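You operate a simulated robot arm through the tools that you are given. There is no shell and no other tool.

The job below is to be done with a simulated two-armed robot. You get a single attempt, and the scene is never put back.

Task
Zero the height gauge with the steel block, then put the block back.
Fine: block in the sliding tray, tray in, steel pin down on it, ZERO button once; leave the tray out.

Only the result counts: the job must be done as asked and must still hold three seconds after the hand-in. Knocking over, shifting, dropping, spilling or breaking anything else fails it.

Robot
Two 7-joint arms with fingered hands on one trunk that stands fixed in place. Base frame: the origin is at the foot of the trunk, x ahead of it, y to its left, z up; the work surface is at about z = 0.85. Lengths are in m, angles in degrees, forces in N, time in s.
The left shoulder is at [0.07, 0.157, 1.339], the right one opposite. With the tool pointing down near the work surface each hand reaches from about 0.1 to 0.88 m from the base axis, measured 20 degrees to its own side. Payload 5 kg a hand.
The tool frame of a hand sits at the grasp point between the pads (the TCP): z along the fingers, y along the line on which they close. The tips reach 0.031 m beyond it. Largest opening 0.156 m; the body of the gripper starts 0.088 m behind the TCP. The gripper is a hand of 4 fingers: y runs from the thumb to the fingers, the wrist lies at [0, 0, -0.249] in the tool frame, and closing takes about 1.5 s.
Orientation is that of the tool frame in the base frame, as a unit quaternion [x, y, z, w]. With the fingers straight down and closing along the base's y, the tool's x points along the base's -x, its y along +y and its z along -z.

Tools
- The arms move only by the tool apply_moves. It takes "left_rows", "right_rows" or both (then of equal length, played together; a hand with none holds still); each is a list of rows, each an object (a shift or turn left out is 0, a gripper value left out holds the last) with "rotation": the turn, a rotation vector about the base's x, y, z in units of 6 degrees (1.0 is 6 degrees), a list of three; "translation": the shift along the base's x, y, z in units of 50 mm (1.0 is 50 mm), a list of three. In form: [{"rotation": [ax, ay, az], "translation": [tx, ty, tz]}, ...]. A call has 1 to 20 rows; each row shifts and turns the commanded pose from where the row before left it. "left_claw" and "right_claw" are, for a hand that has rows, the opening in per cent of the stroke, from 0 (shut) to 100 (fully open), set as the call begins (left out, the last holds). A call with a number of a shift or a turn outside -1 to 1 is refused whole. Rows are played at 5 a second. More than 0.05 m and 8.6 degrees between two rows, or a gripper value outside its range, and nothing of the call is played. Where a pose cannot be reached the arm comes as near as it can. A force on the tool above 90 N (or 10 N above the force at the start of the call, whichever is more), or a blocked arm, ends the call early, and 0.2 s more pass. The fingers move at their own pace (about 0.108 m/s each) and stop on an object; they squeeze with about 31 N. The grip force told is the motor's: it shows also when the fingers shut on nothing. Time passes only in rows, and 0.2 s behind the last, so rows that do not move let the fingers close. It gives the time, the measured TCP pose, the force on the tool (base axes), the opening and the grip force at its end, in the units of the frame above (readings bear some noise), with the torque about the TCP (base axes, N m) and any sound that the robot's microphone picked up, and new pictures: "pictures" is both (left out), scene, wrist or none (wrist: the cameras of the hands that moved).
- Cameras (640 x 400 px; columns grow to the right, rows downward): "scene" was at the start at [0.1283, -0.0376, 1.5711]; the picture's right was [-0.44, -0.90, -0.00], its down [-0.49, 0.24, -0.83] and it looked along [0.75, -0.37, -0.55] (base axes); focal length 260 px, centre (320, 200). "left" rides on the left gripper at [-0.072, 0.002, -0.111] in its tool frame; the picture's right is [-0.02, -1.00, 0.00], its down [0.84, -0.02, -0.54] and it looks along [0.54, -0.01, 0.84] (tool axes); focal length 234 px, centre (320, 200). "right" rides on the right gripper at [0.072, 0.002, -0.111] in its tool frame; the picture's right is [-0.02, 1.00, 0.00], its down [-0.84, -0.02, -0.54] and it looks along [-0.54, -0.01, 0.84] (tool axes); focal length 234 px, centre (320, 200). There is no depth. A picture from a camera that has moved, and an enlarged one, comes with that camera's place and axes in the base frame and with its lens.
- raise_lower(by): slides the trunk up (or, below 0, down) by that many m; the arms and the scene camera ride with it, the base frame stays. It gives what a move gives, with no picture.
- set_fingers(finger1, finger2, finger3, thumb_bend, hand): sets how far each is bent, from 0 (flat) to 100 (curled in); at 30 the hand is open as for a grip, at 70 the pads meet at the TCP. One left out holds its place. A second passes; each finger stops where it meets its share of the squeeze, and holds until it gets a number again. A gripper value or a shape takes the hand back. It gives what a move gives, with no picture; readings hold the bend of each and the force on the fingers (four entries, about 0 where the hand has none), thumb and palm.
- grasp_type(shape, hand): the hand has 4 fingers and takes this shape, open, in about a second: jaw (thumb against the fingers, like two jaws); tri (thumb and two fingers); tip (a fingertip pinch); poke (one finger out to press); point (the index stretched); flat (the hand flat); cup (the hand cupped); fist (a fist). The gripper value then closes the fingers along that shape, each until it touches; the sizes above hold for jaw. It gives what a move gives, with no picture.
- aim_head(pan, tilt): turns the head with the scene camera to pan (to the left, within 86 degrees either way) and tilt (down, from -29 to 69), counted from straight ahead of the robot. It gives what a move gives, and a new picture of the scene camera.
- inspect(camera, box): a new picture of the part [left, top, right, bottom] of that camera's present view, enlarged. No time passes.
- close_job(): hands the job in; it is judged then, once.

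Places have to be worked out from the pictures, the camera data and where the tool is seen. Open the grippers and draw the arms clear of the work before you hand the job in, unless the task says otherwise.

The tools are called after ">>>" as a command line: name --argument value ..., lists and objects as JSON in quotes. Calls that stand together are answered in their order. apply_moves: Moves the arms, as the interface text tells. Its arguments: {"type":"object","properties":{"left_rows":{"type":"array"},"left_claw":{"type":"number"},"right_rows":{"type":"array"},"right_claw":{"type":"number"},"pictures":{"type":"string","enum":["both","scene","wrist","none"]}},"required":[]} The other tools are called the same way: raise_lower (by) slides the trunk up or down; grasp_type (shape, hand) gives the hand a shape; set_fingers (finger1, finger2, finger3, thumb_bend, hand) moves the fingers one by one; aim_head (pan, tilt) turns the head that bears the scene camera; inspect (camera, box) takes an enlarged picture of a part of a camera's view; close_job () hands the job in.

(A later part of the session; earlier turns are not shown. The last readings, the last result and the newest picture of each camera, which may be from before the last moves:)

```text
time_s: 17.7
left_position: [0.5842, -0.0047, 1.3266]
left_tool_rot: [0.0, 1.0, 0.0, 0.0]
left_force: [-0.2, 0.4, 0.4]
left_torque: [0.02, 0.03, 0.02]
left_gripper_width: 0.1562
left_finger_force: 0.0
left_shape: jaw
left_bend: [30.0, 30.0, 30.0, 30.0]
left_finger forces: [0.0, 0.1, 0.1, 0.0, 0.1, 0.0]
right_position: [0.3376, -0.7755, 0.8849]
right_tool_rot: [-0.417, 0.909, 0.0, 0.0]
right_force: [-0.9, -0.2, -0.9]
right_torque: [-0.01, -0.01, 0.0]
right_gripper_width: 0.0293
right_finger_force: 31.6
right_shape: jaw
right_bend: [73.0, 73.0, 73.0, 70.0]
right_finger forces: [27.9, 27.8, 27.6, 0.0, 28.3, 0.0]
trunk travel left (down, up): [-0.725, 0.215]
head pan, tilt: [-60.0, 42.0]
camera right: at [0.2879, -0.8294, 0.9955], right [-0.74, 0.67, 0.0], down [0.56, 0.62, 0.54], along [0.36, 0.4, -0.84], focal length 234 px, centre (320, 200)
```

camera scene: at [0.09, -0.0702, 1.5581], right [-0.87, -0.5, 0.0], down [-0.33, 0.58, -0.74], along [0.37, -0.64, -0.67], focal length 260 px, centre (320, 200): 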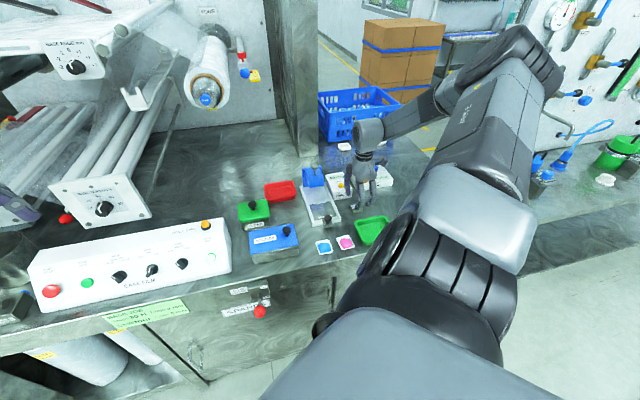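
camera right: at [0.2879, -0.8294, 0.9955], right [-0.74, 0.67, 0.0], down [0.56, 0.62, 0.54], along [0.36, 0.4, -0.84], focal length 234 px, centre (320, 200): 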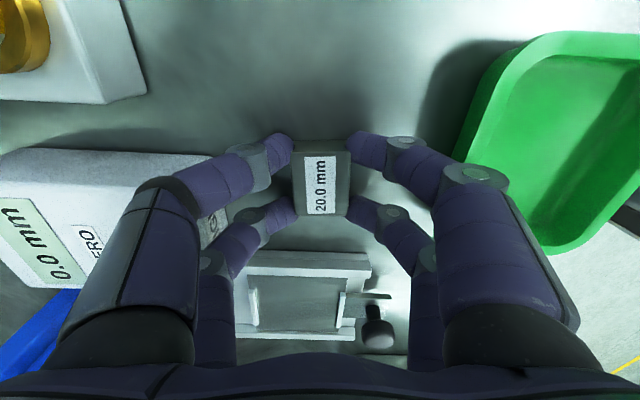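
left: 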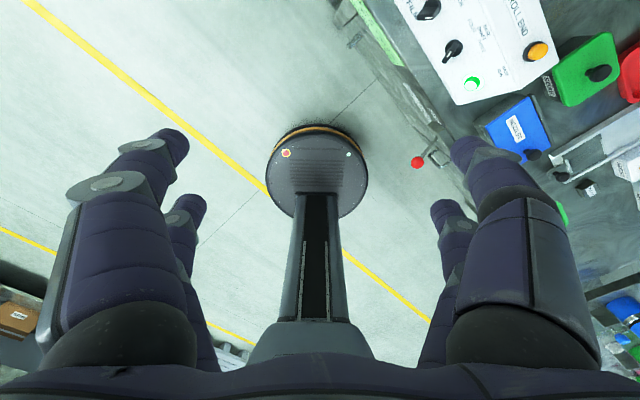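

The block is firmly held (28 N on every finger), gripped at about TCP (0.3368,-0.7752,0.885) with tool y at 139.3°; that is the pose to return to. I lift 90 mm, then swing to above the tray while turning the hand -94° so its width lies across the tray, away from the bridge.

>>> apply_moves --right_rows '[{"translation": [0, 0, 0.4]}, {"translation": [0, 0, 0.7]}, {"translation": [0, 0, 0.7]}, {"translation": [0.1288, 0.0975, 0], "rotation": [0, 0, -0.982]}, {"translation": [0.1288, 0.0975, 0], "rotation": [0, 0, -0.982]}, {"translation": [0.1288, 0.0975, 0], "rotation": [0, 0, -0.982]}, {"translation": [0.1288, 0.0975, 0], "rotation": [0, 0, -0.982]}, {"translation": [0.1288, 0.0975, 0], "rotation": [0, 0, -0.982]}, {"translation": [0.1288, 0.0975, 0], "rotation": [0, 0, -0.982]}, {"translation": [0.1288, 0.0975, 0], "rotation": [0, 0, -0.982]}, {"translation": [0.1288, 0.0975, 0], "rotation": [0, 0, -0.982]}, {"translation": [0.1288, 0.0975, 0], "rotation": [0, 0, -0.982]}, {"translation": [0.1288, 0.0975, 0], "rotation": [0, 0, -0.982]}, {"translation": [0.1288, 0.0975, 0], "rotation": [0, 0, -0.982]}, {"translation": [0.1288, 0.0975, 0], "rotation": [0, 0, -0.982]}, {"translation": [0.1288, 0.0975, 0], "rotation": [0, 0, -0.982]}, {"translation": [0.1288, 0.0975, 0], "rotation": [0, 0, -0.982]}, {"translation": [0.1288, 0.0975, 0], "rotation": [0, 0, -0.982]}, {"translation": [0.1288, 0.0975, 0], "rotation": [0, 0, -0.982]}]' --right_claw 0 --pictures "both"

>>> inspect --camera "scene" --box '[280, 140, 400, 215]'

```text
time_s: 21.7
left_position: [0.5846, -0.0038, 1.3246]
left_tool_rot: [0.001, 1.0, 0.0, 0.0]
left_force: [-0.5, 0.3, 0.2]
left_torque: [0.01, 0.0, -0.01]
left_gripper_width: 0.1559
left_finger_force: 0.1
left_shape: jaw
left_bend: [30.0, 30.0, 30.0, 30.0]
left_finger forces: [0.0, 0.0, 0.0, 0.0, 0.0, 0.0]
right_position: [0.4402, -0.6951, 0.9742]
right_tool_rot: [0.384, 0.923, 0.0, 0.0]
right_force: [0.4, -0.6, -2.7]
right_torque: [0.0, 0.03, 0.0]
right_gripper_width: 0.0294
right_finger_force: 31.0
right_shape: jaw
right_bend: [73.0, 73.0, 73.0, 70.0]
right_finger forces: [27.8, 28.0, 27.7, 0.0, 28.2, 0.1]
trunk travel left (down, up): [-0.725, 0.215]
head pan, tilt: [-60.0, 42.0]
camera scene: at [0.0911, -0.0708, 1.558], right [-0.87, -0.5, 0.0], down [-0.34, 0.58, -0.74], along [0.37, -0.64, -0.67], focal length 260 px, centre (320, 200)
camera right: at [0.3891, -0.6444, 1.0868], right [0.72, 0.69, 0.0], down [0.58, -0.61, 0.54], along [0.37, -0.39, -0.84], focal length 234 px, centre (320, 200)
```

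scene: 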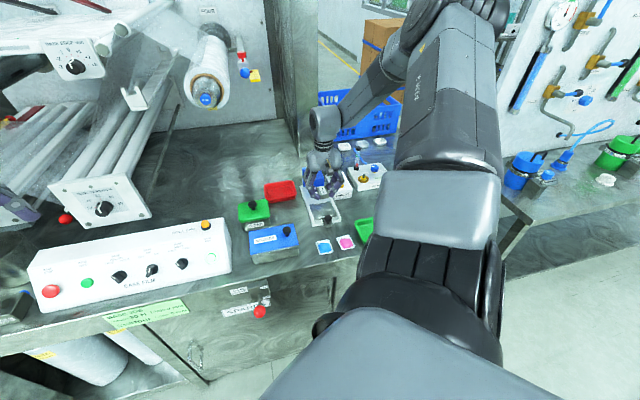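
right: 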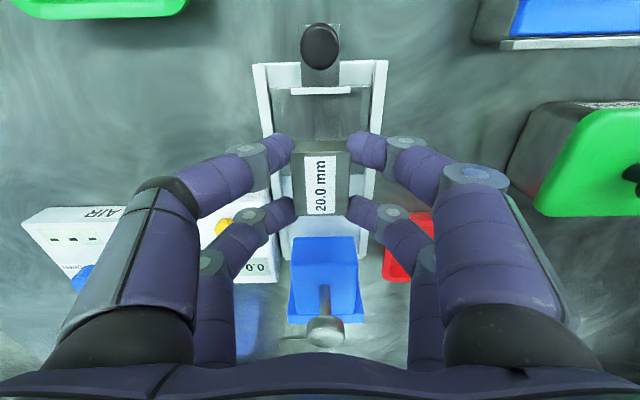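

```text
5.33 times, centred on (340, 178) of scene
camera zoom: at [0.0911, -0.0708, 1.558], right [-0.87, -0.5, 0.0], down [-0.34, 0.58, -0.74], along [0.37, -0.64, -0.67], focal length 1388 px, centre (213, 320)
```

zoom: 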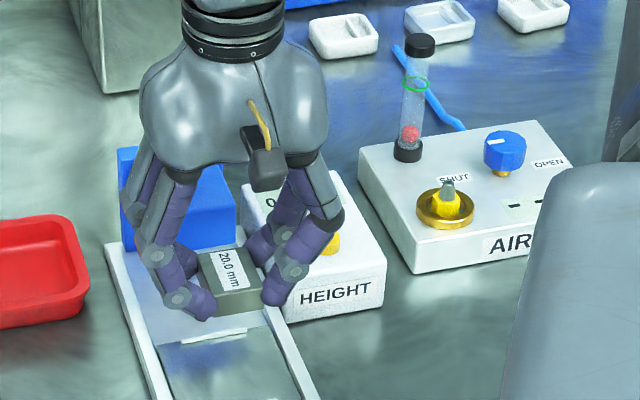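

The block hangs over the tray, well aligned with its axis. I enlarge the wrist view to measure where the tray and its lips lie relative to the hand.

>>> inspect --camera "right" --box '[240, 0, 400, 100]'

>>> inspect --camera "right" --box '[240, 80, 400, 180]'

>>> inspect --camera "right" --box '[240, 200, 432, 360]'

```text
4.00 times, centred on (320, 50) of right
camera zoom: at [0.3891, -0.6444, 1.0868], right [0.72, 0.69, 0.0], down [0.58, -0.61, 0.54], along [0.37, -0.39, -0.84], focal length 937 px, centre (320, 800)
```

zoom: 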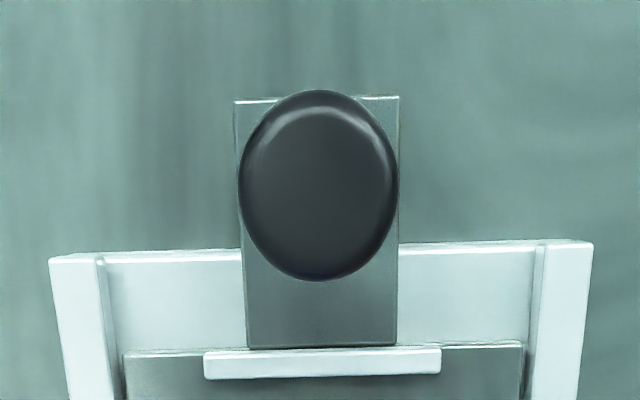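

```text
4.00 times, centred on (320, 130) of right
camera zoom: at [0.3891, -0.6444, 1.0868], right [0.72, 0.69, 0.0], down [0.58, -0.61, 0.54], along [0.37, -0.39, -0.84], focal length 937 px, centre (320, 480)
```

zoom: 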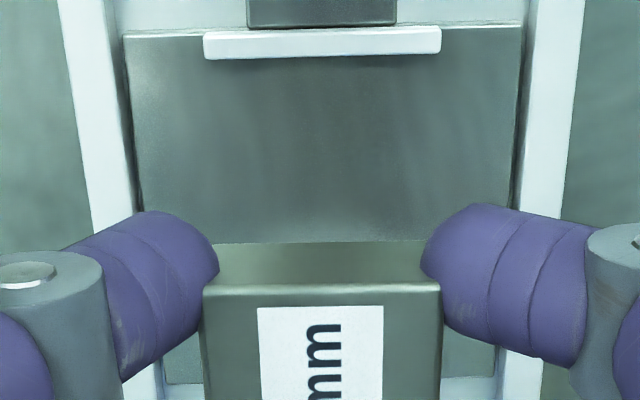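

```text
2.50 times, centred on (336, 280) of right
camera zoom: at [0.3891, -0.6444, 1.0868], right [0.72, 0.69, 0.0], down [0.58, -0.61, 0.54], along [0.37, -0.39, -0.84], focal length 585 px, centre (280, 0)
```

zoom: 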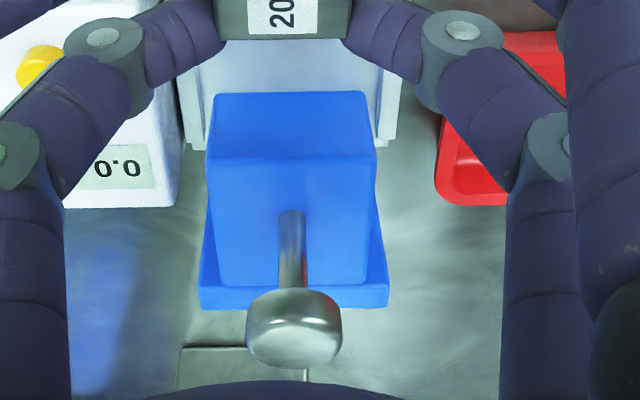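

In tool terms the tray centre is only about 2 mm sideways and 1 mm inward from the block, and the axes agree. I correct that and lower 70 mm.

>>> apply_moves --right_rows '[{"translation": [0.052, 0.012, -0.2]}, {"translation": [0, 0, -0.3]}, {"translation": [0, 0, -0.3]}, {"translation": [0, 0, -0.3]}, {"translation": [0, 0, -0.2]}, {"translation": [0, 0, -0.1]}, {"translation": [0, 0, 0]}]' --right_claw 0 --pictures "wrist"

>>> inspect --camera "scene" --box '[280, 150, 400, 225]'

```text
time_s: 23.3
left_position: [0.584, -0.0048, 1.3256]
left_tool_rot: [0.0, 1.0, 0.0, 0.001]
left_force: [0.0, 0.1, -0.1]
left_torque: [0.01, 0.0, -0.02]
left_gripper_width: 0.1559
left_finger_force: 0.2
left_shape: jaw
left_bend: [30.0, 30.0, 30.0, 30.0]
left_finger forces: [0.0, 0.0, 0.0, 0.0, 0.0, 0.0]
right_position: [0.4428, -0.6949, 0.9049]
right_tool_rot: [0.382, 0.924, 0.001, -0.001]
right_force: [-0.2, 0.4, -2.4]
right_torque: [0.01, 0.01, -0.06]
right_gripper_width: 0.0297
right_finger_force: 31.4
right_shape: jaw
right_bend: [73.0, 73.0, 73.0, 70.0]
right_finger forces: [27.9, 28.0, 27.7, 0.0, 28.1, 0.0]
trunk travel left (down, up): [-0.725, 0.215]
head pan, tilt: [-60.0, 42.0]
camera right: at [0.3917, -0.645, 1.0153], right [0.72, 0.69, 0.0], down [0.58, -0.61, 0.54], along [0.38, -0.39, -0.84], focal length 234 px, centre (320, 200)
```

right: 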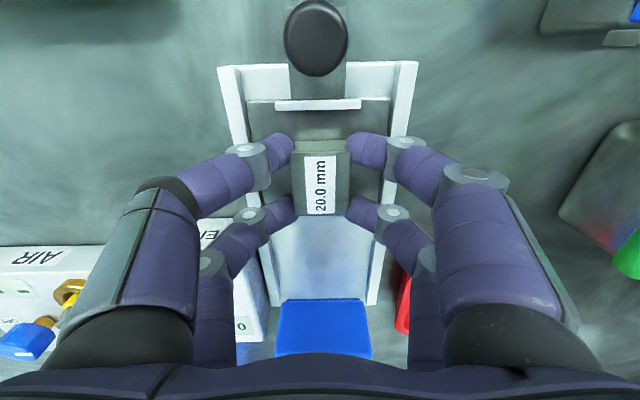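

```text
5.33 times, centred on (340, 188) of scene
camera zoom: at [0.0907, -0.0711, 1.558], right [-0.87, -0.5, 0.0], down [-0.34, 0.58, -0.74], along [0.37, -0.64, -0.67], focal length 1388 px, centre (213, 267)
```

zoom: 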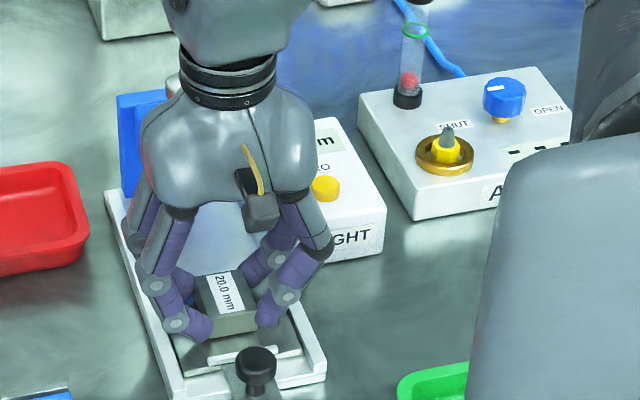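

The block hangs about 15 mm above the tray plate, centred. I lower 8 mm more, gently.

>>> apply_moves --right_rows '[{"translation": [0, 0, -0.06]}, {"translation": [0, 0, -0.05]}, {"translation": [0, 0, -0.05]}, {"translation": [0, 0, 0]}]' --right_claw 0 --pictures "none"

```text
time_s: 24.3
left_position: [0.5804, -0.0022, 1.3279]
left_tool_rot: [0.0, 1.0, 0.0, 0.002]
left_force: [0.7, -0.5, 1.1]
left_torque: [0.02, 0.0, 0.02]
left_gripper_width: 0.156
left_finger_force: 0.1
left_shape: jaw
left_bend: [30.0, 30.0, 30.0, 30.0]
left_finger forces: [0.0, 0.0, 0.1, 0.0, 0.0, 0.1]
right_position: [0.442, -0.6962, 0.9013]
right_tool_rot: [0.382, 0.924, -0.001, 0.003]
right_force: [-2.1, -6.9, 30.4]
right_torque: [-0.06, 0.29, 0.08]
right_gripper_width: 0.0303
right_finger_force: 31.1
right_shape: jaw
right_bend: [73.0, 73.0, 73.0, 71.0]
right_finger forces: [31.1, 29.9, 31.3, 0.0, 35.7, 0.0]
trunk travel left (down, up): [-0.725, 0.215]
head pan, tilt: [-60.0, 42.0]
```

Contact came early: 30 N upward at z 0.901. I look before doing anything more, to see what touches.

>>> inspect --camera "right" --box '[200, 60, 440, 240]'

>>> inspect --camera "scene" --box '[295, 180, 359, 220]'

```text
2.22 times, centred on (320, 150) of right
camera zoom: at [0.3913, -0.6436, 1.0116], right [0.72, 0.69, 0.0], down [0.58, -0.6, 0.55], along [0.38, -0.4, -0.83], focal length 520 px, centre (320, 311)
```

zoom: 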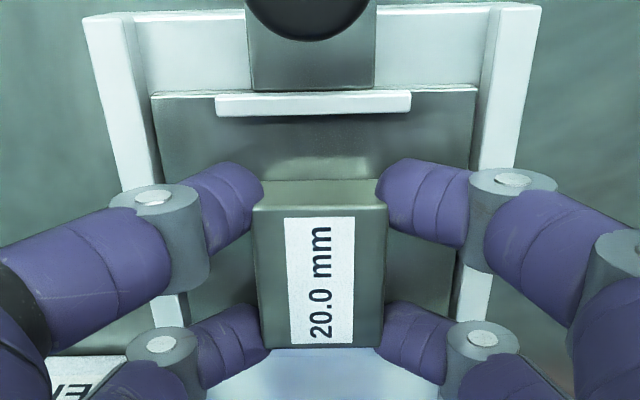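

```text
10.00 times, centred on (327, 200) of scene
camera zoom: at [0.0874, -0.0676, 1.5588], right [-0.87, -0.5, 0.0], down [-0.33, 0.58, -0.74], along [0.37, -0.65, -0.67], focal length 2602 px, centre (250, 200)
```

zoom: 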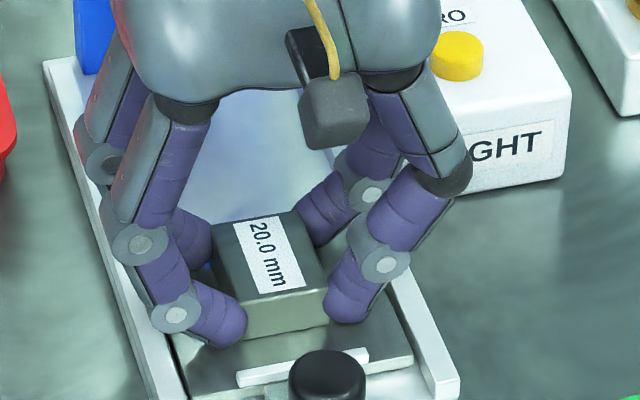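

The wrist view shows the block resting on the tray plate (plate top about 0.866, block about 3 mm from its centre). I ease off 4 mm of command, then open slightly to 27% so the fingers stay clear of the rails.

>>> apply_moves --right_rows '[{"translation": [0, 0, 0.04]}, {"translation": [0, 0, 0.04]}, {"translation": [0, 0, 0]}]' --right_claw 0 --pictures "none"

>>> apply_moves --right_rows '[{"translation": [0, 0, 0]}, {"translation": [0, 0, 0]}, {"translation": [0, 0, 0]}, {"translation": [0, 0, 0]}]' --right_claw 27 --pictures "wrist"

```text
time_s: 25.1
left_position: [0.5845, -0.0025, 1.3259]
left_tool_rot: [-0.001, 1.0, 0.0, 0.001]
left_force: [0.8, 0.2, 0.1]
left_torque: [0.0, 0.01, 0.0]
left_gripper_width: 0.1561
left_finger_force: 0.0
left_shape: jaw
left_bend: [30.0, 30.0, 30.0, 30.0]
left_finger forces: [0.0, 0.1, 0.1, 0.0, 0.0, 0.1]
right_position: [0.4413, -0.6956, 0.9016]
right_tool_rot: [0.382, 0.924, 0.0, 0.0]
right_force: [3.5, -6.3, 17.1]
right_torque: [-0.19, 0.04, 0.06]
right_gripper_width: 0.0299
right_finger_force: 31.2
right_shape: jaw
right_bend: [73.0, 73.0, 73.0, 70.0]
right_finger forces: [30.9, 30.3, 30.4, 0.0, 33.6, 0.0]
trunk travel left (down, up): [-0.725, 0.215]
head pan, tilt: [-60.0, 42.0]
```

```text
time_s: 26.1
left_position: [0.5839, -0.0042, 1.326]
left_tool_rot: [0.0, 1.0, 0.0, 0.0]
left_force: [0.2, 0.4, -0.1]
left_torque: [0.0, 0.01, 0.01]
left_gripper_width: 0.1558
left_finger_force: 0.1
left_shape: jaw
left_bend: [30.0, 30.0, 30.0, 30.0]
left_finger forces: [0.0, 0.0, 0.0, 0.0, 0.1, 0.0]
right_position: [0.4416, -0.6951, 0.9004]
right_tool_rot: [0.382, 0.924, 0.0, 0.0]
right_force: [-0.7, 1.4, 1.7]
right_torque: [0.01, -0.02, -0.04]
right_gripper_width: 0.0417
right_finger_force: 0.1
right_shape: jaw
right_bend: [74.0, 74.0, 74.0, 70.0]
right_finger forces: [0.6, 0.6, 0.7, 0.1, 0.0, 0.1]
trunk travel left (down, up): [-0.725, 0.215]
head pan, tilt: [-60.0, 42.0]
camera right: at [0.3913, -0.6445, 1.0114], right [0.72, 0.69, 0.0], down [0.58, -0.61, 0.54], along [0.38, -0.39, -0.84], focal length 234 px, centre (320, 200)
```

right: 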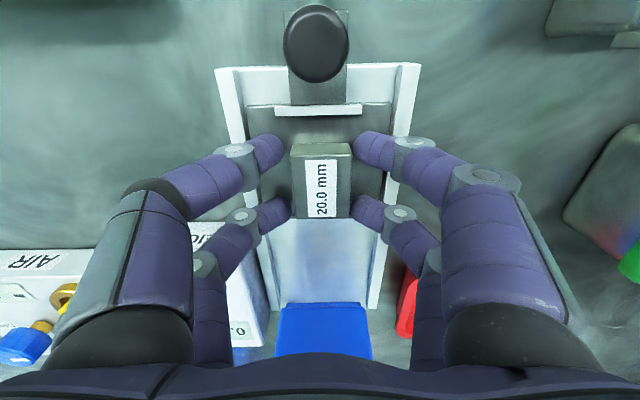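

The grip is released and the block stands on the tray. I lift straight up 100 mm and look.

>>> apply_moves --right_rows '[{"translation": [0, 0, 0.1]}, {"translation": [0, 0, 0.2]}, {"translation": [0, 0, 0.3]}, {"translation": [0, 0, 0.4]}, {"translation": [0, 0, 0.5]}, {"translation": [0, 0, 0.5]}, {"translation": [0, 0, 0]}]' --right_claw 27 --pictures "wrist"

>>> inspect --camera "right" --box '[220, 0, 420, 125]'

>>> inspect --camera "right" --box '[220, 100, 420, 225]'

>>> inspect --camera "scene" --box '[280, 150, 400, 225]'

```text
time_s: 27.7
left_position: [0.5861, -0.0042, 1.3263]
left_tool_rot: [0.0, 1.0, 0.0, 0.0]
left_force: [-0.1, -0.5, 0.2]
left_torque: [0.02, 0.01, -0.01]
left_gripper_width: 0.1557
left_finger_force: 0.1
left_shape: jaw
left_bend: [30.0, 30.0, 30.0, 30.0]
left_finger forces: [0.1, 0.0, 0.0, 0.0, 0.1, 0.0]
right_position: [0.4422, -0.6966, 1.0014]
right_tool_rot: [0.381, 0.924, -0.001, -0.001]
right_force: [0.2, 0.0, -0.4]
right_torque: [0.0, 0.04, -0.04]
right_gripper_width: 0.0419
right_finger_force: 0.0
right_shape: jaw
right_bend: [73.0, 73.0, 73.0, 70.0]
right_finger forces: [0.0, 0.0, 0.0, 0.0, 0.0, 0.1]
trunk travel left (down, up): [-0.725, 0.215]
head pan, tilt: [-60.0, 42.0]
camera right: at [0.3919, -0.6449, 1.1122], right [0.72, 0.69, 0.0], down [0.58, -0.61, 0.54], along [0.38, -0.39, -0.84], focal length 234 px, centre (320, 200)
```

right: 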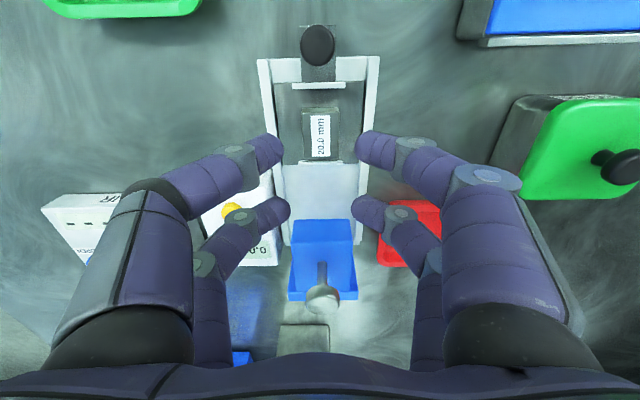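

```text
3.20 times, centred on (320, 62) of right
camera zoom: at [0.3919, -0.6449, 1.1122], right [0.72, 0.69, 0.0], down [0.58, -0.61, 0.54], along [0.38, -0.39, -0.84], focal length 749 px, centre (320, 640)
```

zoom: 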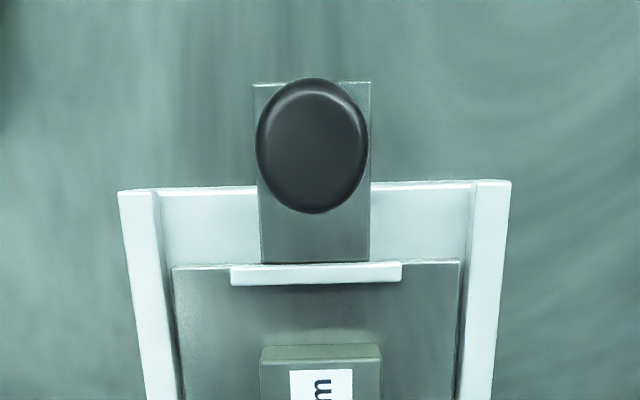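

```text
3.20 times, centred on (320, 162) of right
camera zoom: at [0.3919, -0.6449, 1.1122], right [0.72, 0.69, 0.0], down [0.58, -0.61, 0.54], along [0.38, -0.39, -0.84], focal length 749 px, centre (320, 320)
```

zoom: 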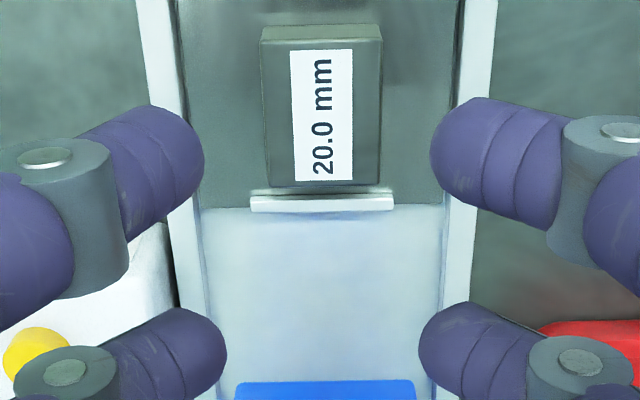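

```text
5.33 times, centred on (340, 188) of scene
camera zoom: at [0.0907, -0.0714, 1.558], right [-0.87, -0.5, 0.0], down [-0.34, 0.58, -0.74], along [0.37, -0.64, -0.67], focal length 1388 px, centre (213, 267)
```

zoom: 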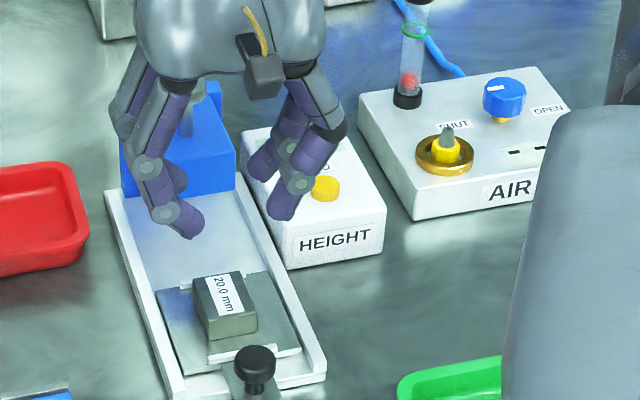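

The block stands well between the lips. The knob (28 mm wide, top z about 0.889) is at about (0.389,-0.6445). I move outward so that the inner finger pair sits over the knob, open 38%, and come down to z about 0.95 to check.

>>> apply_moves --right_rows '[{"translation": [-0.34, 0.334, 0.1]}, {"translation": [-0.34, 0.334, 0]}, {"translation": [-0.34, 0.334, 0]}, {"translation": [-0.35, 0.334, 0]}, {"translation": [0, 0, -0.5]}, {"translation": [0, 0, -0.6]}, {"translation": [0, 0, 0]}]' --right_claw 38 --pictures "wrist"

>>> inspect --camera "right" --box '[200, 100, 440, 250]'

>>> inspect --camera "scene" --box '[280, 160, 400, 235]'

```text
time_s: 29.3
left_position: [0.5832, -0.003, 1.3274]
left_tool_rot: [-0.001, 1.0, 0.0, 0.001]
left_force: [0.1, 1.0, 0.0]
left_torque: [-0.01, -0.02, 0.03]
left_gripper_width: 0.156
left_finger_force: 0.0
left_shape: jaw
left_bend: [30.0, 30.0, 30.0, 30.0]
left_finger forces: [0.1, 0.0, 0.0, 0.0, 0.1, 0.1]
right_position: [0.3735, -0.6284, 0.9502]
right_tool_rot: [0.383, 0.924, -0.001, 0.001]
right_force: [-0.4, -0.1, -0.4]
right_torque: [0.01, -0.03, 0.0]
right_gripper_width: 0.0588
right_finger_force: 0.1
right_shape: jaw
right_bend: [73.0, 73.0, 73.0, 70.0]
right_finger forces: [0.1, 0.1, 0.0, 0.0, 0.1, 0.0]
trunk travel left (down, up): [-0.725, 0.215]
head pan, tilt: [-60.0, 42.0]
camera right: at [0.3225, -0.5771, 1.0613], right [0.72, 0.69, 0.0], down [0.58, -0.61, 0.55], along [0.38, -0.39, -0.84], focal length 234 px, centre (320, 200)
```

right: 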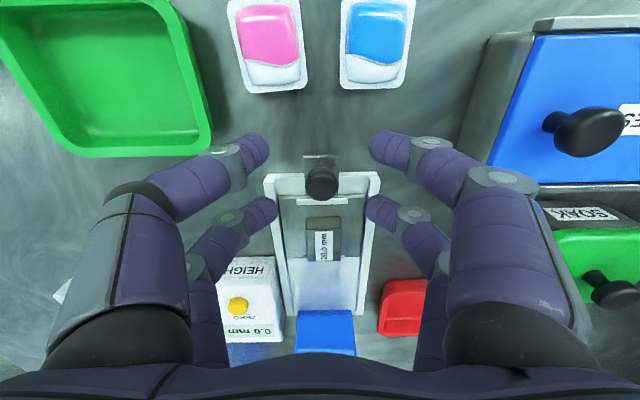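

```text
2.67 times, centred on (320, 175) of right
camera zoom: at [0.3225, -0.5771, 1.0613], right [0.72, 0.69, 0.0], down [0.58, -0.61, 0.55], along [0.38, -0.39, -0.84], focal length 624 px, centre (320, 267)
```

zoom: 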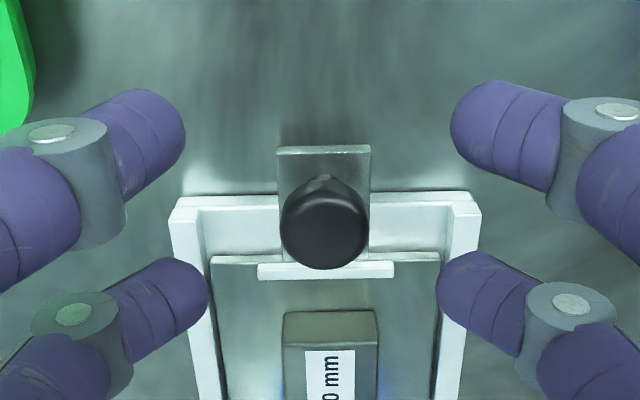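

```text
5.33 times, centred on (340, 198) of scene
camera zoom: at [0.0891, -0.0693, 1.5583], right [-0.87, -0.5, 0.0], down [-0.33, 0.58, -0.74], along [0.37, -0.64, -0.67], focal length 1388 px, centre (213, 213)
```

zoom: 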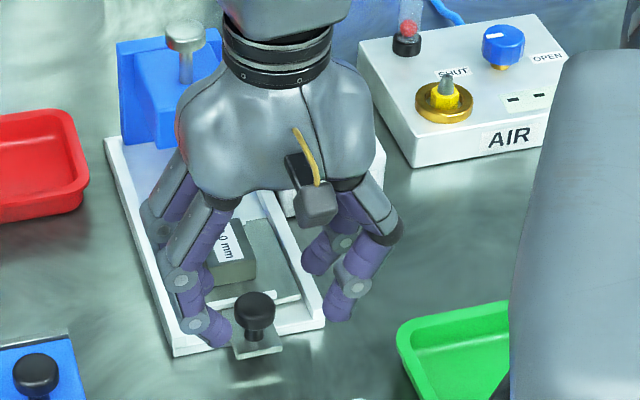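

The knob lies 26 mm ahead of the TCP and 1 mm to the side, so I shift 4 mm inward, narrow to 27% to clear the rails, and descend to z about 0.903.

>>> apply_moves --right_rows '[{"translation": [0.037, -0.019, 0]}, {"translation": [0.037, -0.019, 0]}, {"translation": [0, 0, -0.3]}, {"translation": [0, 0, -0.3]}, {"translation": [0, 0, -0.2]}, {"translation": [0, 0, -0.14]}, {"translation": [0, 0, 0]}]' --right_claw 27 --pictures "wrist"

>>> inspect --camera "right" --box '[200, 100, 440, 250]'

>>> inspect --camera "scene" --box '[290, 170, 386, 230]'

```text
time_s: 30.9
left_position: [0.5849, -0.0042, 1.3264]
left_tool_rot: [0.001, 1.0, 0.0, -0.001]
left_force: [-0.8, -0.7, 0.6]
left_torque: [0.0, 0.01, -0.01]
left_gripper_width: 0.1561
left_finger_force: 0.0
left_shape: jaw
left_bend: [30.0, 30.0, 30.0, 30.0]
left_finger forces: [0.0, 0.0, 0.0, 0.0, 0.0, 0.1]
right_position: [0.3762, -0.6312, 0.9044]
right_tool_rot: [0.382, 0.924, 0.0, -0.001]
right_force: [0.7, 0.1, -0.6]
right_torque: [0.01, 0.03, 0.02]
right_gripper_width: 0.0426
right_finger_force: 0.1
right_shape: jaw
right_bend: [73.0, 73.0, 73.0, 70.0]
right_finger forces: [0.0, 0.0, 0.1, 0.0, 0.0, 0.0]
trunk travel left (down, up): [-0.725, 0.215]
head pan, tilt: [-60.0, 42.0]
camera right: at [0.3265, -0.5797, 1.0143], right [0.72, 0.69, 0.0], down [0.58, -0.61, 0.54], along [0.38, -0.39, -0.84], focal length 234 px, centre (320, 200)
```

right: 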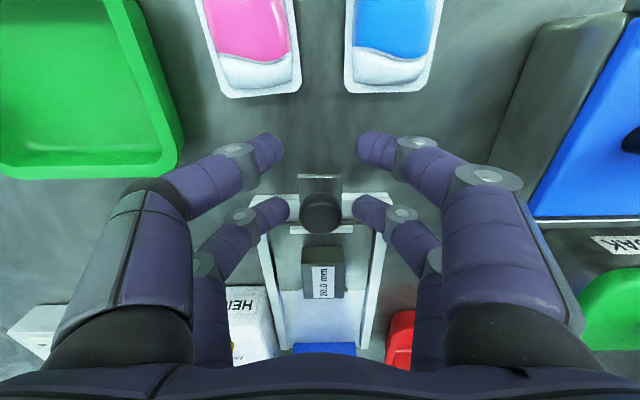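

```text
2.67 times, centred on (320, 175) of right
camera zoom: at [0.3265, -0.5797, 1.0143], right [0.72, 0.69, 0.0], down [0.58, -0.61, 0.54], along [0.38, -0.39, -0.84], focal length 624 px, centre (320, 267)
```

zoom: 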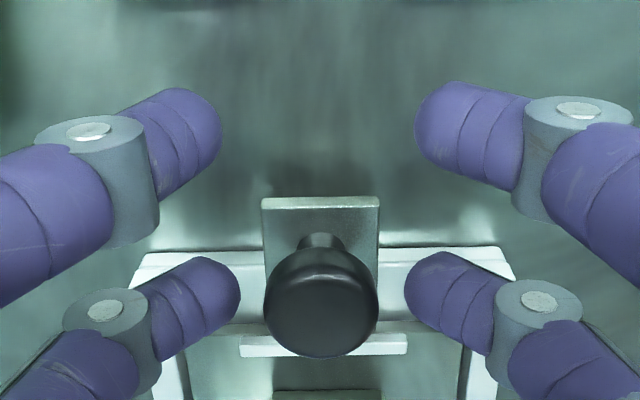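

```text
6.67 times, centred on (338, 200) of scene
camera zoom: at [0.0904, -0.071, 1.5581], right [-0.87, -0.5, 0.0], down [-0.33, 0.58, -0.74], along [0.37, -0.64, -0.67], focal length 1735 px, centre (200, 200)
```

zoom: 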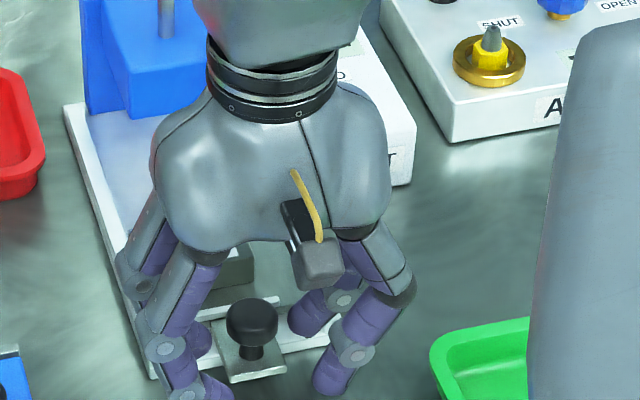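

The inner finger pair flanks the knob cap at the right depth. I close on it.

>>> apply_moves --right_rows '[{"translation": [0, 0, 0]}, {"translation": [0, 0, 0]}, {"translation": [0, 0, 0]}, {"translation": [0, 0, 0]}, {"translation": [0, 0, 0]}, {"translation": [0, 0, 0]}]' --right_claw 0 --pictures "wrist"

>>> inspect --camera "right" --box '[200, 100, 440, 250]'

```text
time_s: 32.3
left_position: [0.5841, -0.006, 1.3259]
left_tool_rot: [0.0, 1.0, 0.0, 0.001]
left_force: [-0.7, -1.0, -0.2]
left_torque: [0.02, 0.01, 0.02]
left_gripper_width: 0.156
left_finger_force: 0.1
left_shape: jaw
left_bend: [30.0, 30.0, 30.0, 30.0]
left_finger forces: [0.1, 0.1, 0.0, 0.1, 0.0, 0.1]
right_position: [0.3777, -0.6314, 0.9015]
right_tool_rot: [0.382, 0.924, 0.0, -0.001]
right_force: [0.7, -0.2, -17.4]
right_torque: [0.25, 0.26, -0.01]
right_gripper_width: 0.0002
right_finger_force: 30.7
right_shape: jaw
right_bend: [70.0, 72.0, 72.0, 70.0]
right_finger forces: [0.0, 24.1, 23.6, 0.0, 0.0, 0.1]
trunk travel left (down, up): [-0.725, 0.215]
head pan, tilt: [-60.0, 42.0]
camera right: at [0.327, -0.5806, 1.0131], right [0.72, 0.69, 0.0], down [0.58, -0.61, 0.54], along [0.37, -0.39, -0.84], focal length 234 px, centre (320, 200)
```

right: 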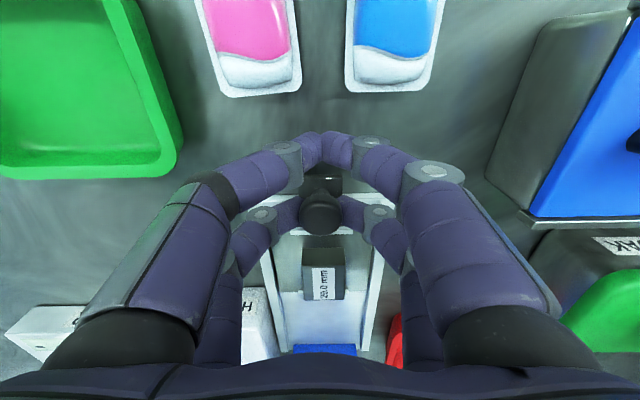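

```text
2.67 times, centred on (320, 175) of right
camera zoom: at [0.327, -0.5806, 1.0131], right [0.72, 0.69, 0.0], down [0.58, -0.61, 0.54], along [0.37, -0.39, -0.84], focal length 624 px, centre (320, 267)
```

zoom: 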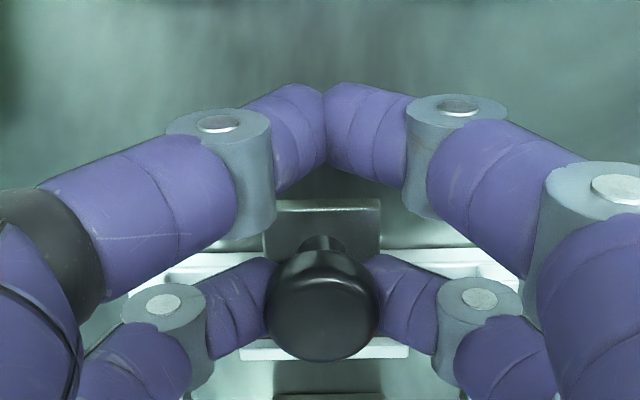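

The inner pair holds the knob with 24 N, with a slight downward pull on the hand. I ease 2 mm down and push the tray inward slowly 80 mm along (0.71,-0.70).

>>> apply_moves --right_rows '[{"translation": [0, 0, -0.04]}, {"translation": [0.071, -0.0704, 0]}, {"translation": [0.142, -0.1408, 0]}, {"translation": [0.142, -0.1408, 0]}, {"translation": [0.142, -0.1408, 0]}, {"translation": [0.142, -0.1408, 0]}, {"translation": [0.142, -0.1408, 0]}, {"translation": [0.142, -0.1408, 0]}, {"translation": [0.142, -0.1408, 0]}, {"translation": [0.071, -0.0704, 0]}, {"translation": [0, 0, 0]}]' --right_claw 0 --pictures "both"

>>> inspect --camera "right" --box '[200, 150, 440, 300]'

>>> inspect --camera "scene" --box '[280, 150, 400, 225]'

```text
time_s: 34.7
left_position: [0.5849, -0.006, 1.3252]
left_tool_rot: [0.0, 1.0, 0.0, 0.001]
left_force: [-0.2, 0.7, 0.6]
left_torque: [-0.01, 0.01, -0.02]
left_gripper_width: 0.1558
left_finger_force: 0.1
left_shape: jaw
left_bend: [30.0, 30.0, 30.0, 30.0]
left_finger forces: [0.0, 0.0, 0.1, 0.0, 0.0, 0.0]
right_position: [0.4341, -0.6875, 0.9013]
right_tool_rot: [0.382, 0.924, 0.0, -0.001]
right_force: [-0.1, 0.2, -13.3]
right_torque: [0.15, 0.23, -0.03]
right_gripper_width: 0.0001
right_finger_force: 31.2
right_shape: jaw
right_bend: [70.0, 72.0, 72.0, 70.0]
right_finger forces: [0.1, 22.0, 22.3, 0.1, 0.0, 0.0]
trunk travel left (down, up): [-0.725, 0.215]
head pan, tilt: [-60.0, 42.0]
camera scene: at [0.0914, -0.0729, 1.5578], right [-0.87, -0.5, 0.0], down [-0.34, 0.58, -0.74], along [0.37, -0.64, -0.67], focal length 260 px, centre (320, 200)
camera right: at [0.3836, -0.6365, 1.0117], right [0.72, 0.69, 0.0], down [0.58, -0.61, 0.54], along [0.38, -0.39, -0.84], focal length 234 px, centre (320, 200)
```

scene: 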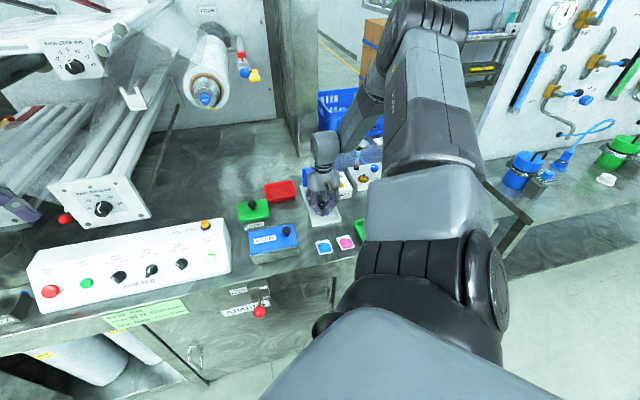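
right: 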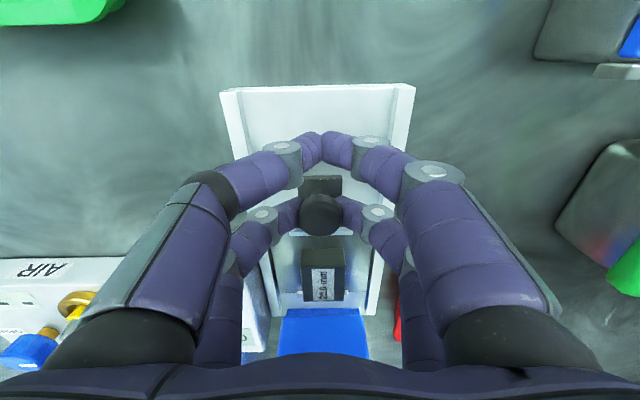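

```text
2.67 times, centred on (320, 225) of right
camera zoom: at [0.3836, -0.6365, 1.0117], right [0.72, 0.69, 0.0], down [0.58, -0.61, 0.54], along [0.38, -0.39, -0.84], focal length 624 px, centre (320, 133)
```

zoom: 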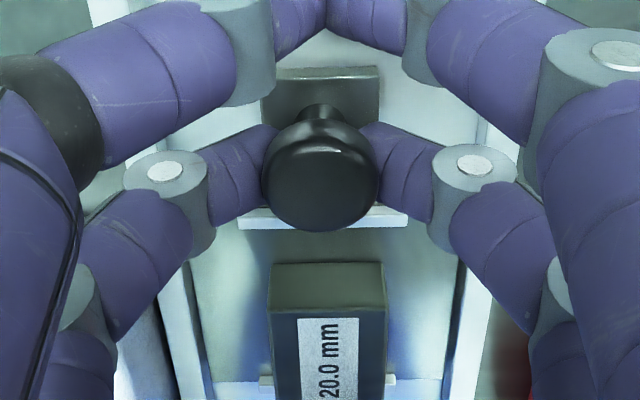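

```text
5.33 times, centred on (340, 188) of scene
camera zoom: at [0.0914, -0.0729, 1.5578], right [-0.87, -0.5, 0.0], down [-0.34, 0.58, -0.74], along [0.37, -0.64, -0.67], focal length 1388 px, centre (213, 267)
```

zoom: 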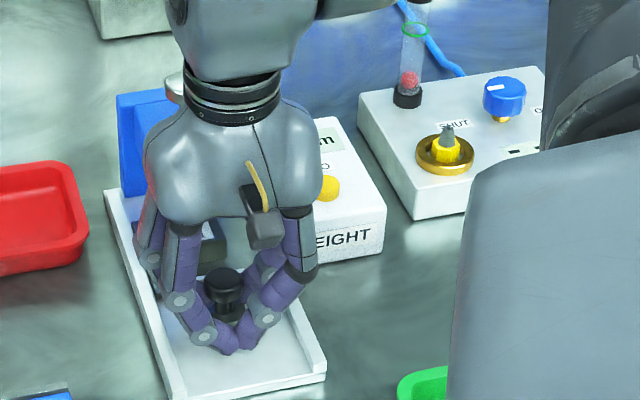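

The tray slides freely with the block steady. I push 25 mm further, then finer.

>>> apply_moves --right_rows '[{"translation": [0.089, -0.088, 0]}, {"translation": [0.089, -0.088, 0]}, {"translation": [0.089, -0.088, 0]}, {"translation": [0.089, -0.088, 0]}, {"translation": [0, 0, 0]}]' --right_claw 0 --pictures "wrist"

>>> inspect --camera "right" --box '[200, 150, 440, 300]'

>>> inspect --camera "scene" --box '[280, 150, 400, 225]'

```text
time_s: 35.9
left_position: [0.5852, -0.0054, 1.3255]
left_tool_rot: [0.0, 1.0, 0.001, 0.0]
left_force: [-0.4, -0.1, -0.1]
left_torque: [-0.04, 0.01, 0.0]
left_gripper_width: 0.1561
left_finger_force: 0.1
left_shape: jaw
left_bend: [30.0, 30.0, 30.0, 30.0]
left_finger forces: [0.0, 0.0, 0.0, 0.1, 0.1, 0.0]
right_position: [0.4521, -0.7058, 0.9016]
right_tool_rot: [0.382, 0.924, -0.001, -0.001]
right_force: [2.1, 0.4, -11.1]
right_torque: [0.22, 0.16, 0.08]
right_gripper_width: 0.0001
right_finger_force: 31.3
right_shape: jaw
right_bend: [70.0, 72.0, 72.0, 70.0]
right_finger forces: [0.1, 23.3, 21.5, 0.1, 0.0, 0.0]
trunk travel left (down, up): [-0.725, 0.215]
head pan, tilt: [-60.0, 42.0]
camera right: at [0.4013, -0.6548, 1.0116], right [0.72, 0.69, 0.0], down [0.58, -0.61, 0.54], along [0.38, -0.39, -0.84], focal length 234 px, centre (320, 200)
```

right: 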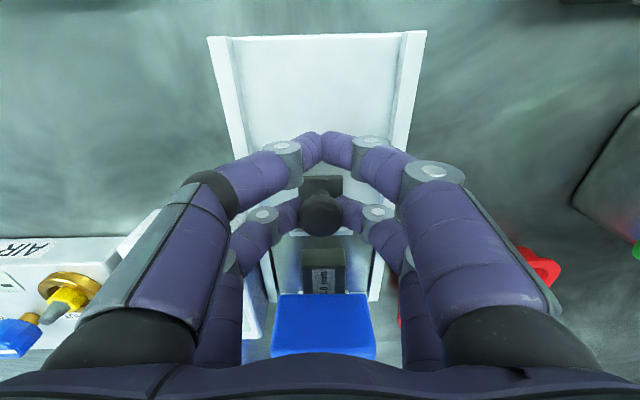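

```text
2.67 times, centred on (320, 225) of right
camera zoom: at [0.4013, -0.6548, 1.0116], right [0.72, 0.69, 0.0], down [0.58, -0.61, 0.54], along [0.38, -0.39, -0.84], focal length 624 px, centre (320, 133)
```

zoom: 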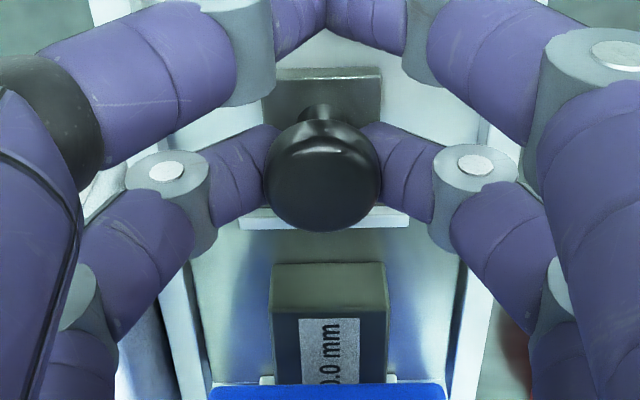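

```text
5.33 times, centred on (340, 188) of scene
camera zoom: at [0.0919, -0.0725, 1.5578], right [-0.87, -0.5, 0.0], down [-0.34, 0.58, -0.74], along [0.37, -0.64, -0.67], focal length 1388 px, centre (213, 267)
```

zoom: 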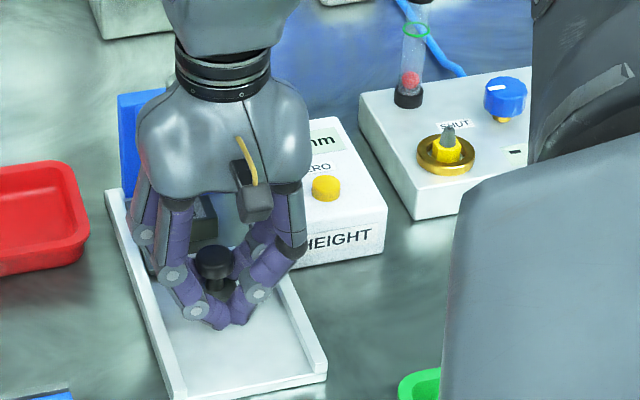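

Travel so far is about 106 mm with no resistance. I push on in small steps, watching for the end stop.

>>> apply_moves --right_rows '[{"translation": [0.0355, -0.0352, 0]}, {"translation": [0.0355, -0.0352, 0]}, {"translation": [0.0355, -0.0352, 0]}, {"translation": [0, 0, 0]}]' --right_claw 0 --pictures "none"

```text
time_s: 36.9
left_position: [0.5851, -0.0062, 1.3272]
left_tool_rot: [0.001, 1.0, 0.0, 0.0]
left_force: [-0.4, 0.1, -0.9]
left_torque: [0.01, -0.02, 0.04]
left_gripper_width: 0.1557
left_finger_force: 0.0
left_shape: jaw
left_bend: [30.0, 30.0, 30.0, 30.0]
left_finger forces: [0.0, 0.0, 0.0, 0.1, 0.0, 0.1]
right_position: [0.4575, -0.712, 0.9002]
right_tool_rot: [0.381, 0.924, 0.0, 0.0]
right_force: [0.4, 0.6, -10.1]
right_torque: [0.18, 0.14, 0.03]
right_gripper_width: 0.0
right_finger_force: 30.7
right_shape: jaw
right_bend: [70.0, 72.0, 73.0, 70.0]
right_finger forces: [0.1, 21.4, 20.6, 0.1, 0.0, 0.0]
trunk travel left (down, up): [-0.725, 0.215]
head pan, tilt: [-60.0, 42.0]
```

About 114 mm of travel and still no stop; the plate centre should be nearly under the pin. I try 4 mm more in small steps.

>>> apply_moves --right_rows '[{"translation": [0.0284, -0.0282, 0]}, {"translation": [0.0284, -0.0282, 0]}, {"translation": [0, 0, 0]}]' --right_claw 0 --pictures "wrist"

>>> inspect --camera "right" --box '[200, 170, 440, 320]'

```text
time_s: 37.7
left_position: [0.5833, -0.0047, 1.3252]
left_tool_rot: [0.0, 1.0, 0.001, -0.001]
left_force: [-1.1, -0.2, -1.5]
left_torque: [-0.02, -0.05, 0.01]
left_gripper_width: 0.1557
left_finger_force: 0.0
left_shape: jaw
left_bend: [30.0, 30.0, 30.0, 30.0]
left_finger forces: [0.0, 0.0, 0.0, 0.1, 0.0, 0.0]
right_position: [0.458, -0.711, 0.8998]
right_tool_rot: [0.382, 0.924, 0.0, -0.002]
right_force: [-7.9, 8.8, -15.1]
right_torque: [0.36, 0.33, 0.02]
right_gripper_width: 0.0
right_finger_force: 31.1
right_shape: jaw
right_bend: [70.0, 72.0, 72.0, 70.0]
right_finger forces: [0.0, 22.0, 21.5, 0.1, 0.0, 0.1]
trunk travel left (down, up): [-0.725, 0.215]
head pan, tilt: [-60.0, 42.0]
camera right: at [0.4081, -0.6613, 1.0116], right [0.72, 0.69, 0.0], down [0.58, -0.61, 0.54], along [0.37, -0.39, -0.84], focal length 234 px, centre (320, 200)
```

right: 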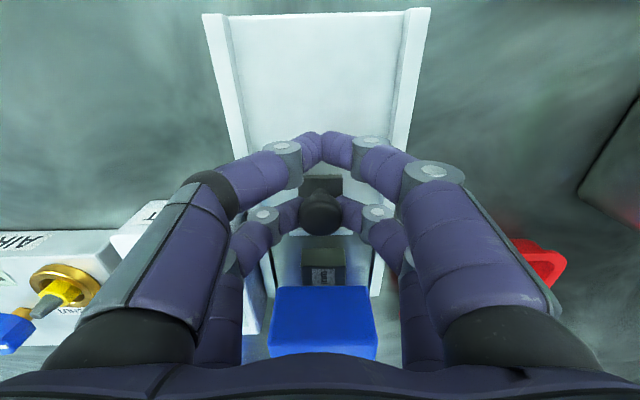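

```text
2.67 times, centred on (320, 245) of right
camera zoom: at [0.4081, -0.6613, 1.0116], right [0.72, 0.69, 0.0], down [0.58, -0.61, 0.54], along [0.37, -0.39, -0.84], focal length 624 px, centre (320, 80)
```

zoom: 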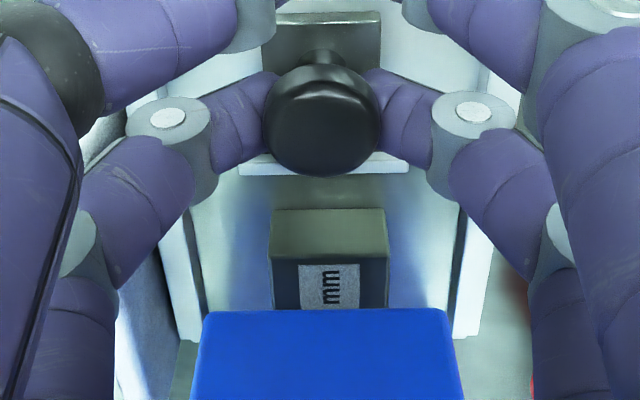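

The end stop is reached (12 N against the push, position unchanged). I back the command off 3 mm, then release the knob.

>>> apply_moves --right_rows '[{"translation": [-0.04, 0.04, 0]}, {"translation": [0, 0, 0]}]' --right_claw 0 --pictures "none"

>>> apply_moves --right_rows '[{"translation": [0, 0, 0]}, {"translation": [0, 0, 0]}, {"translation": [0, 0, 0]}, {"translation": [0, 0, 0]}, {"translation": [0, 0, 0]}]' --right_claw 26 --pictures "wrist"

```text
time_s: 38.3
left_position: [0.5849, -0.0061, 1.3248]
left_tool_rot: [0.0, 1.0, 0.001, 0.0]
left_force: [0.3, -0.1, 0.4]
left_torque: [0.0, -0.03, 0.03]
left_gripper_width: 0.156
left_finger_force: 0.0
left_shape: jaw
left_bend: [30.0, 30.0, 30.0, 30.0]
left_finger forces: [0.0, 0.0, 0.0, 0.0, 0.0, 0.1]
right_position: [0.4576, -0.7138, 0.9004]
right_tool_rot: [0.383, 0.924, 0.0, -0.001]
right_force: [-3.8, 4.3, -18.4]
right_torque: [0.36, 0.34, 0.01]
right_gripper_width: 0.0
right_finger_force: 31.2
right_shape: jaw
right_bend: [70.0, 72.0, 72.0, 70.0]
right_finger forces: [0.0, 22.5, 22.1, 0.0, 0.0, 0.1]
trunk travel left (down, up): [-0.725, 0.215]
head pan, tilt: [-60.0, 42.0]
```

```text
time_s: 39.5
left_position: [0.5842, -0.0037, 1.3265]
left_tool_rot: [0.0, 1.0, 0.0, 0.0]
left_force: [-0.5, -0.7, 0.4]
left_torque: [0.03, 0.0, -0.01]
left_gripper_width: 0.156
left_finger_force: 0.0
left_shape: jaw
left_bend: [30.0, 30.0, 30.0, 30.0]
left_finger forces: [0.0, 0.1, 0.1, 0.0, 0.0, 0.0]
right_position: [0.4572, -0.7099, 0.9018]
right_tool_rot: [0.382, 0.924, 0.001, 0.0]
right_force: [0.7, -0.2, 0.5]
right_torque: [-0.01, 0.01, 0.02]
right_gripper_width: 0.0403
right_finger_force: 0.1
right_shape: jaw
right_bend: [73.0, 73.0, 73.0, 70.0]
right_finger forces: [0.0, 0.1, 0.1, 0.0, 0.0, 0.1]
trunk travel left (down, up): [-0.725, 0.215]
head pan, tilt: [-60.0, 42.0]
camera right: at [0.4075, -0.659, 1.0134], right [0.72, 0.69, 0.0], down [0.58, -0.61, 0.55], along [0.38, -0.39, -0.84], focal length 234 px, centre (320, 200)
```

right: 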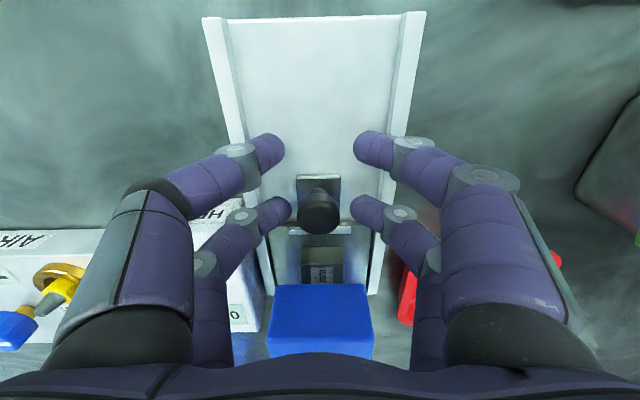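

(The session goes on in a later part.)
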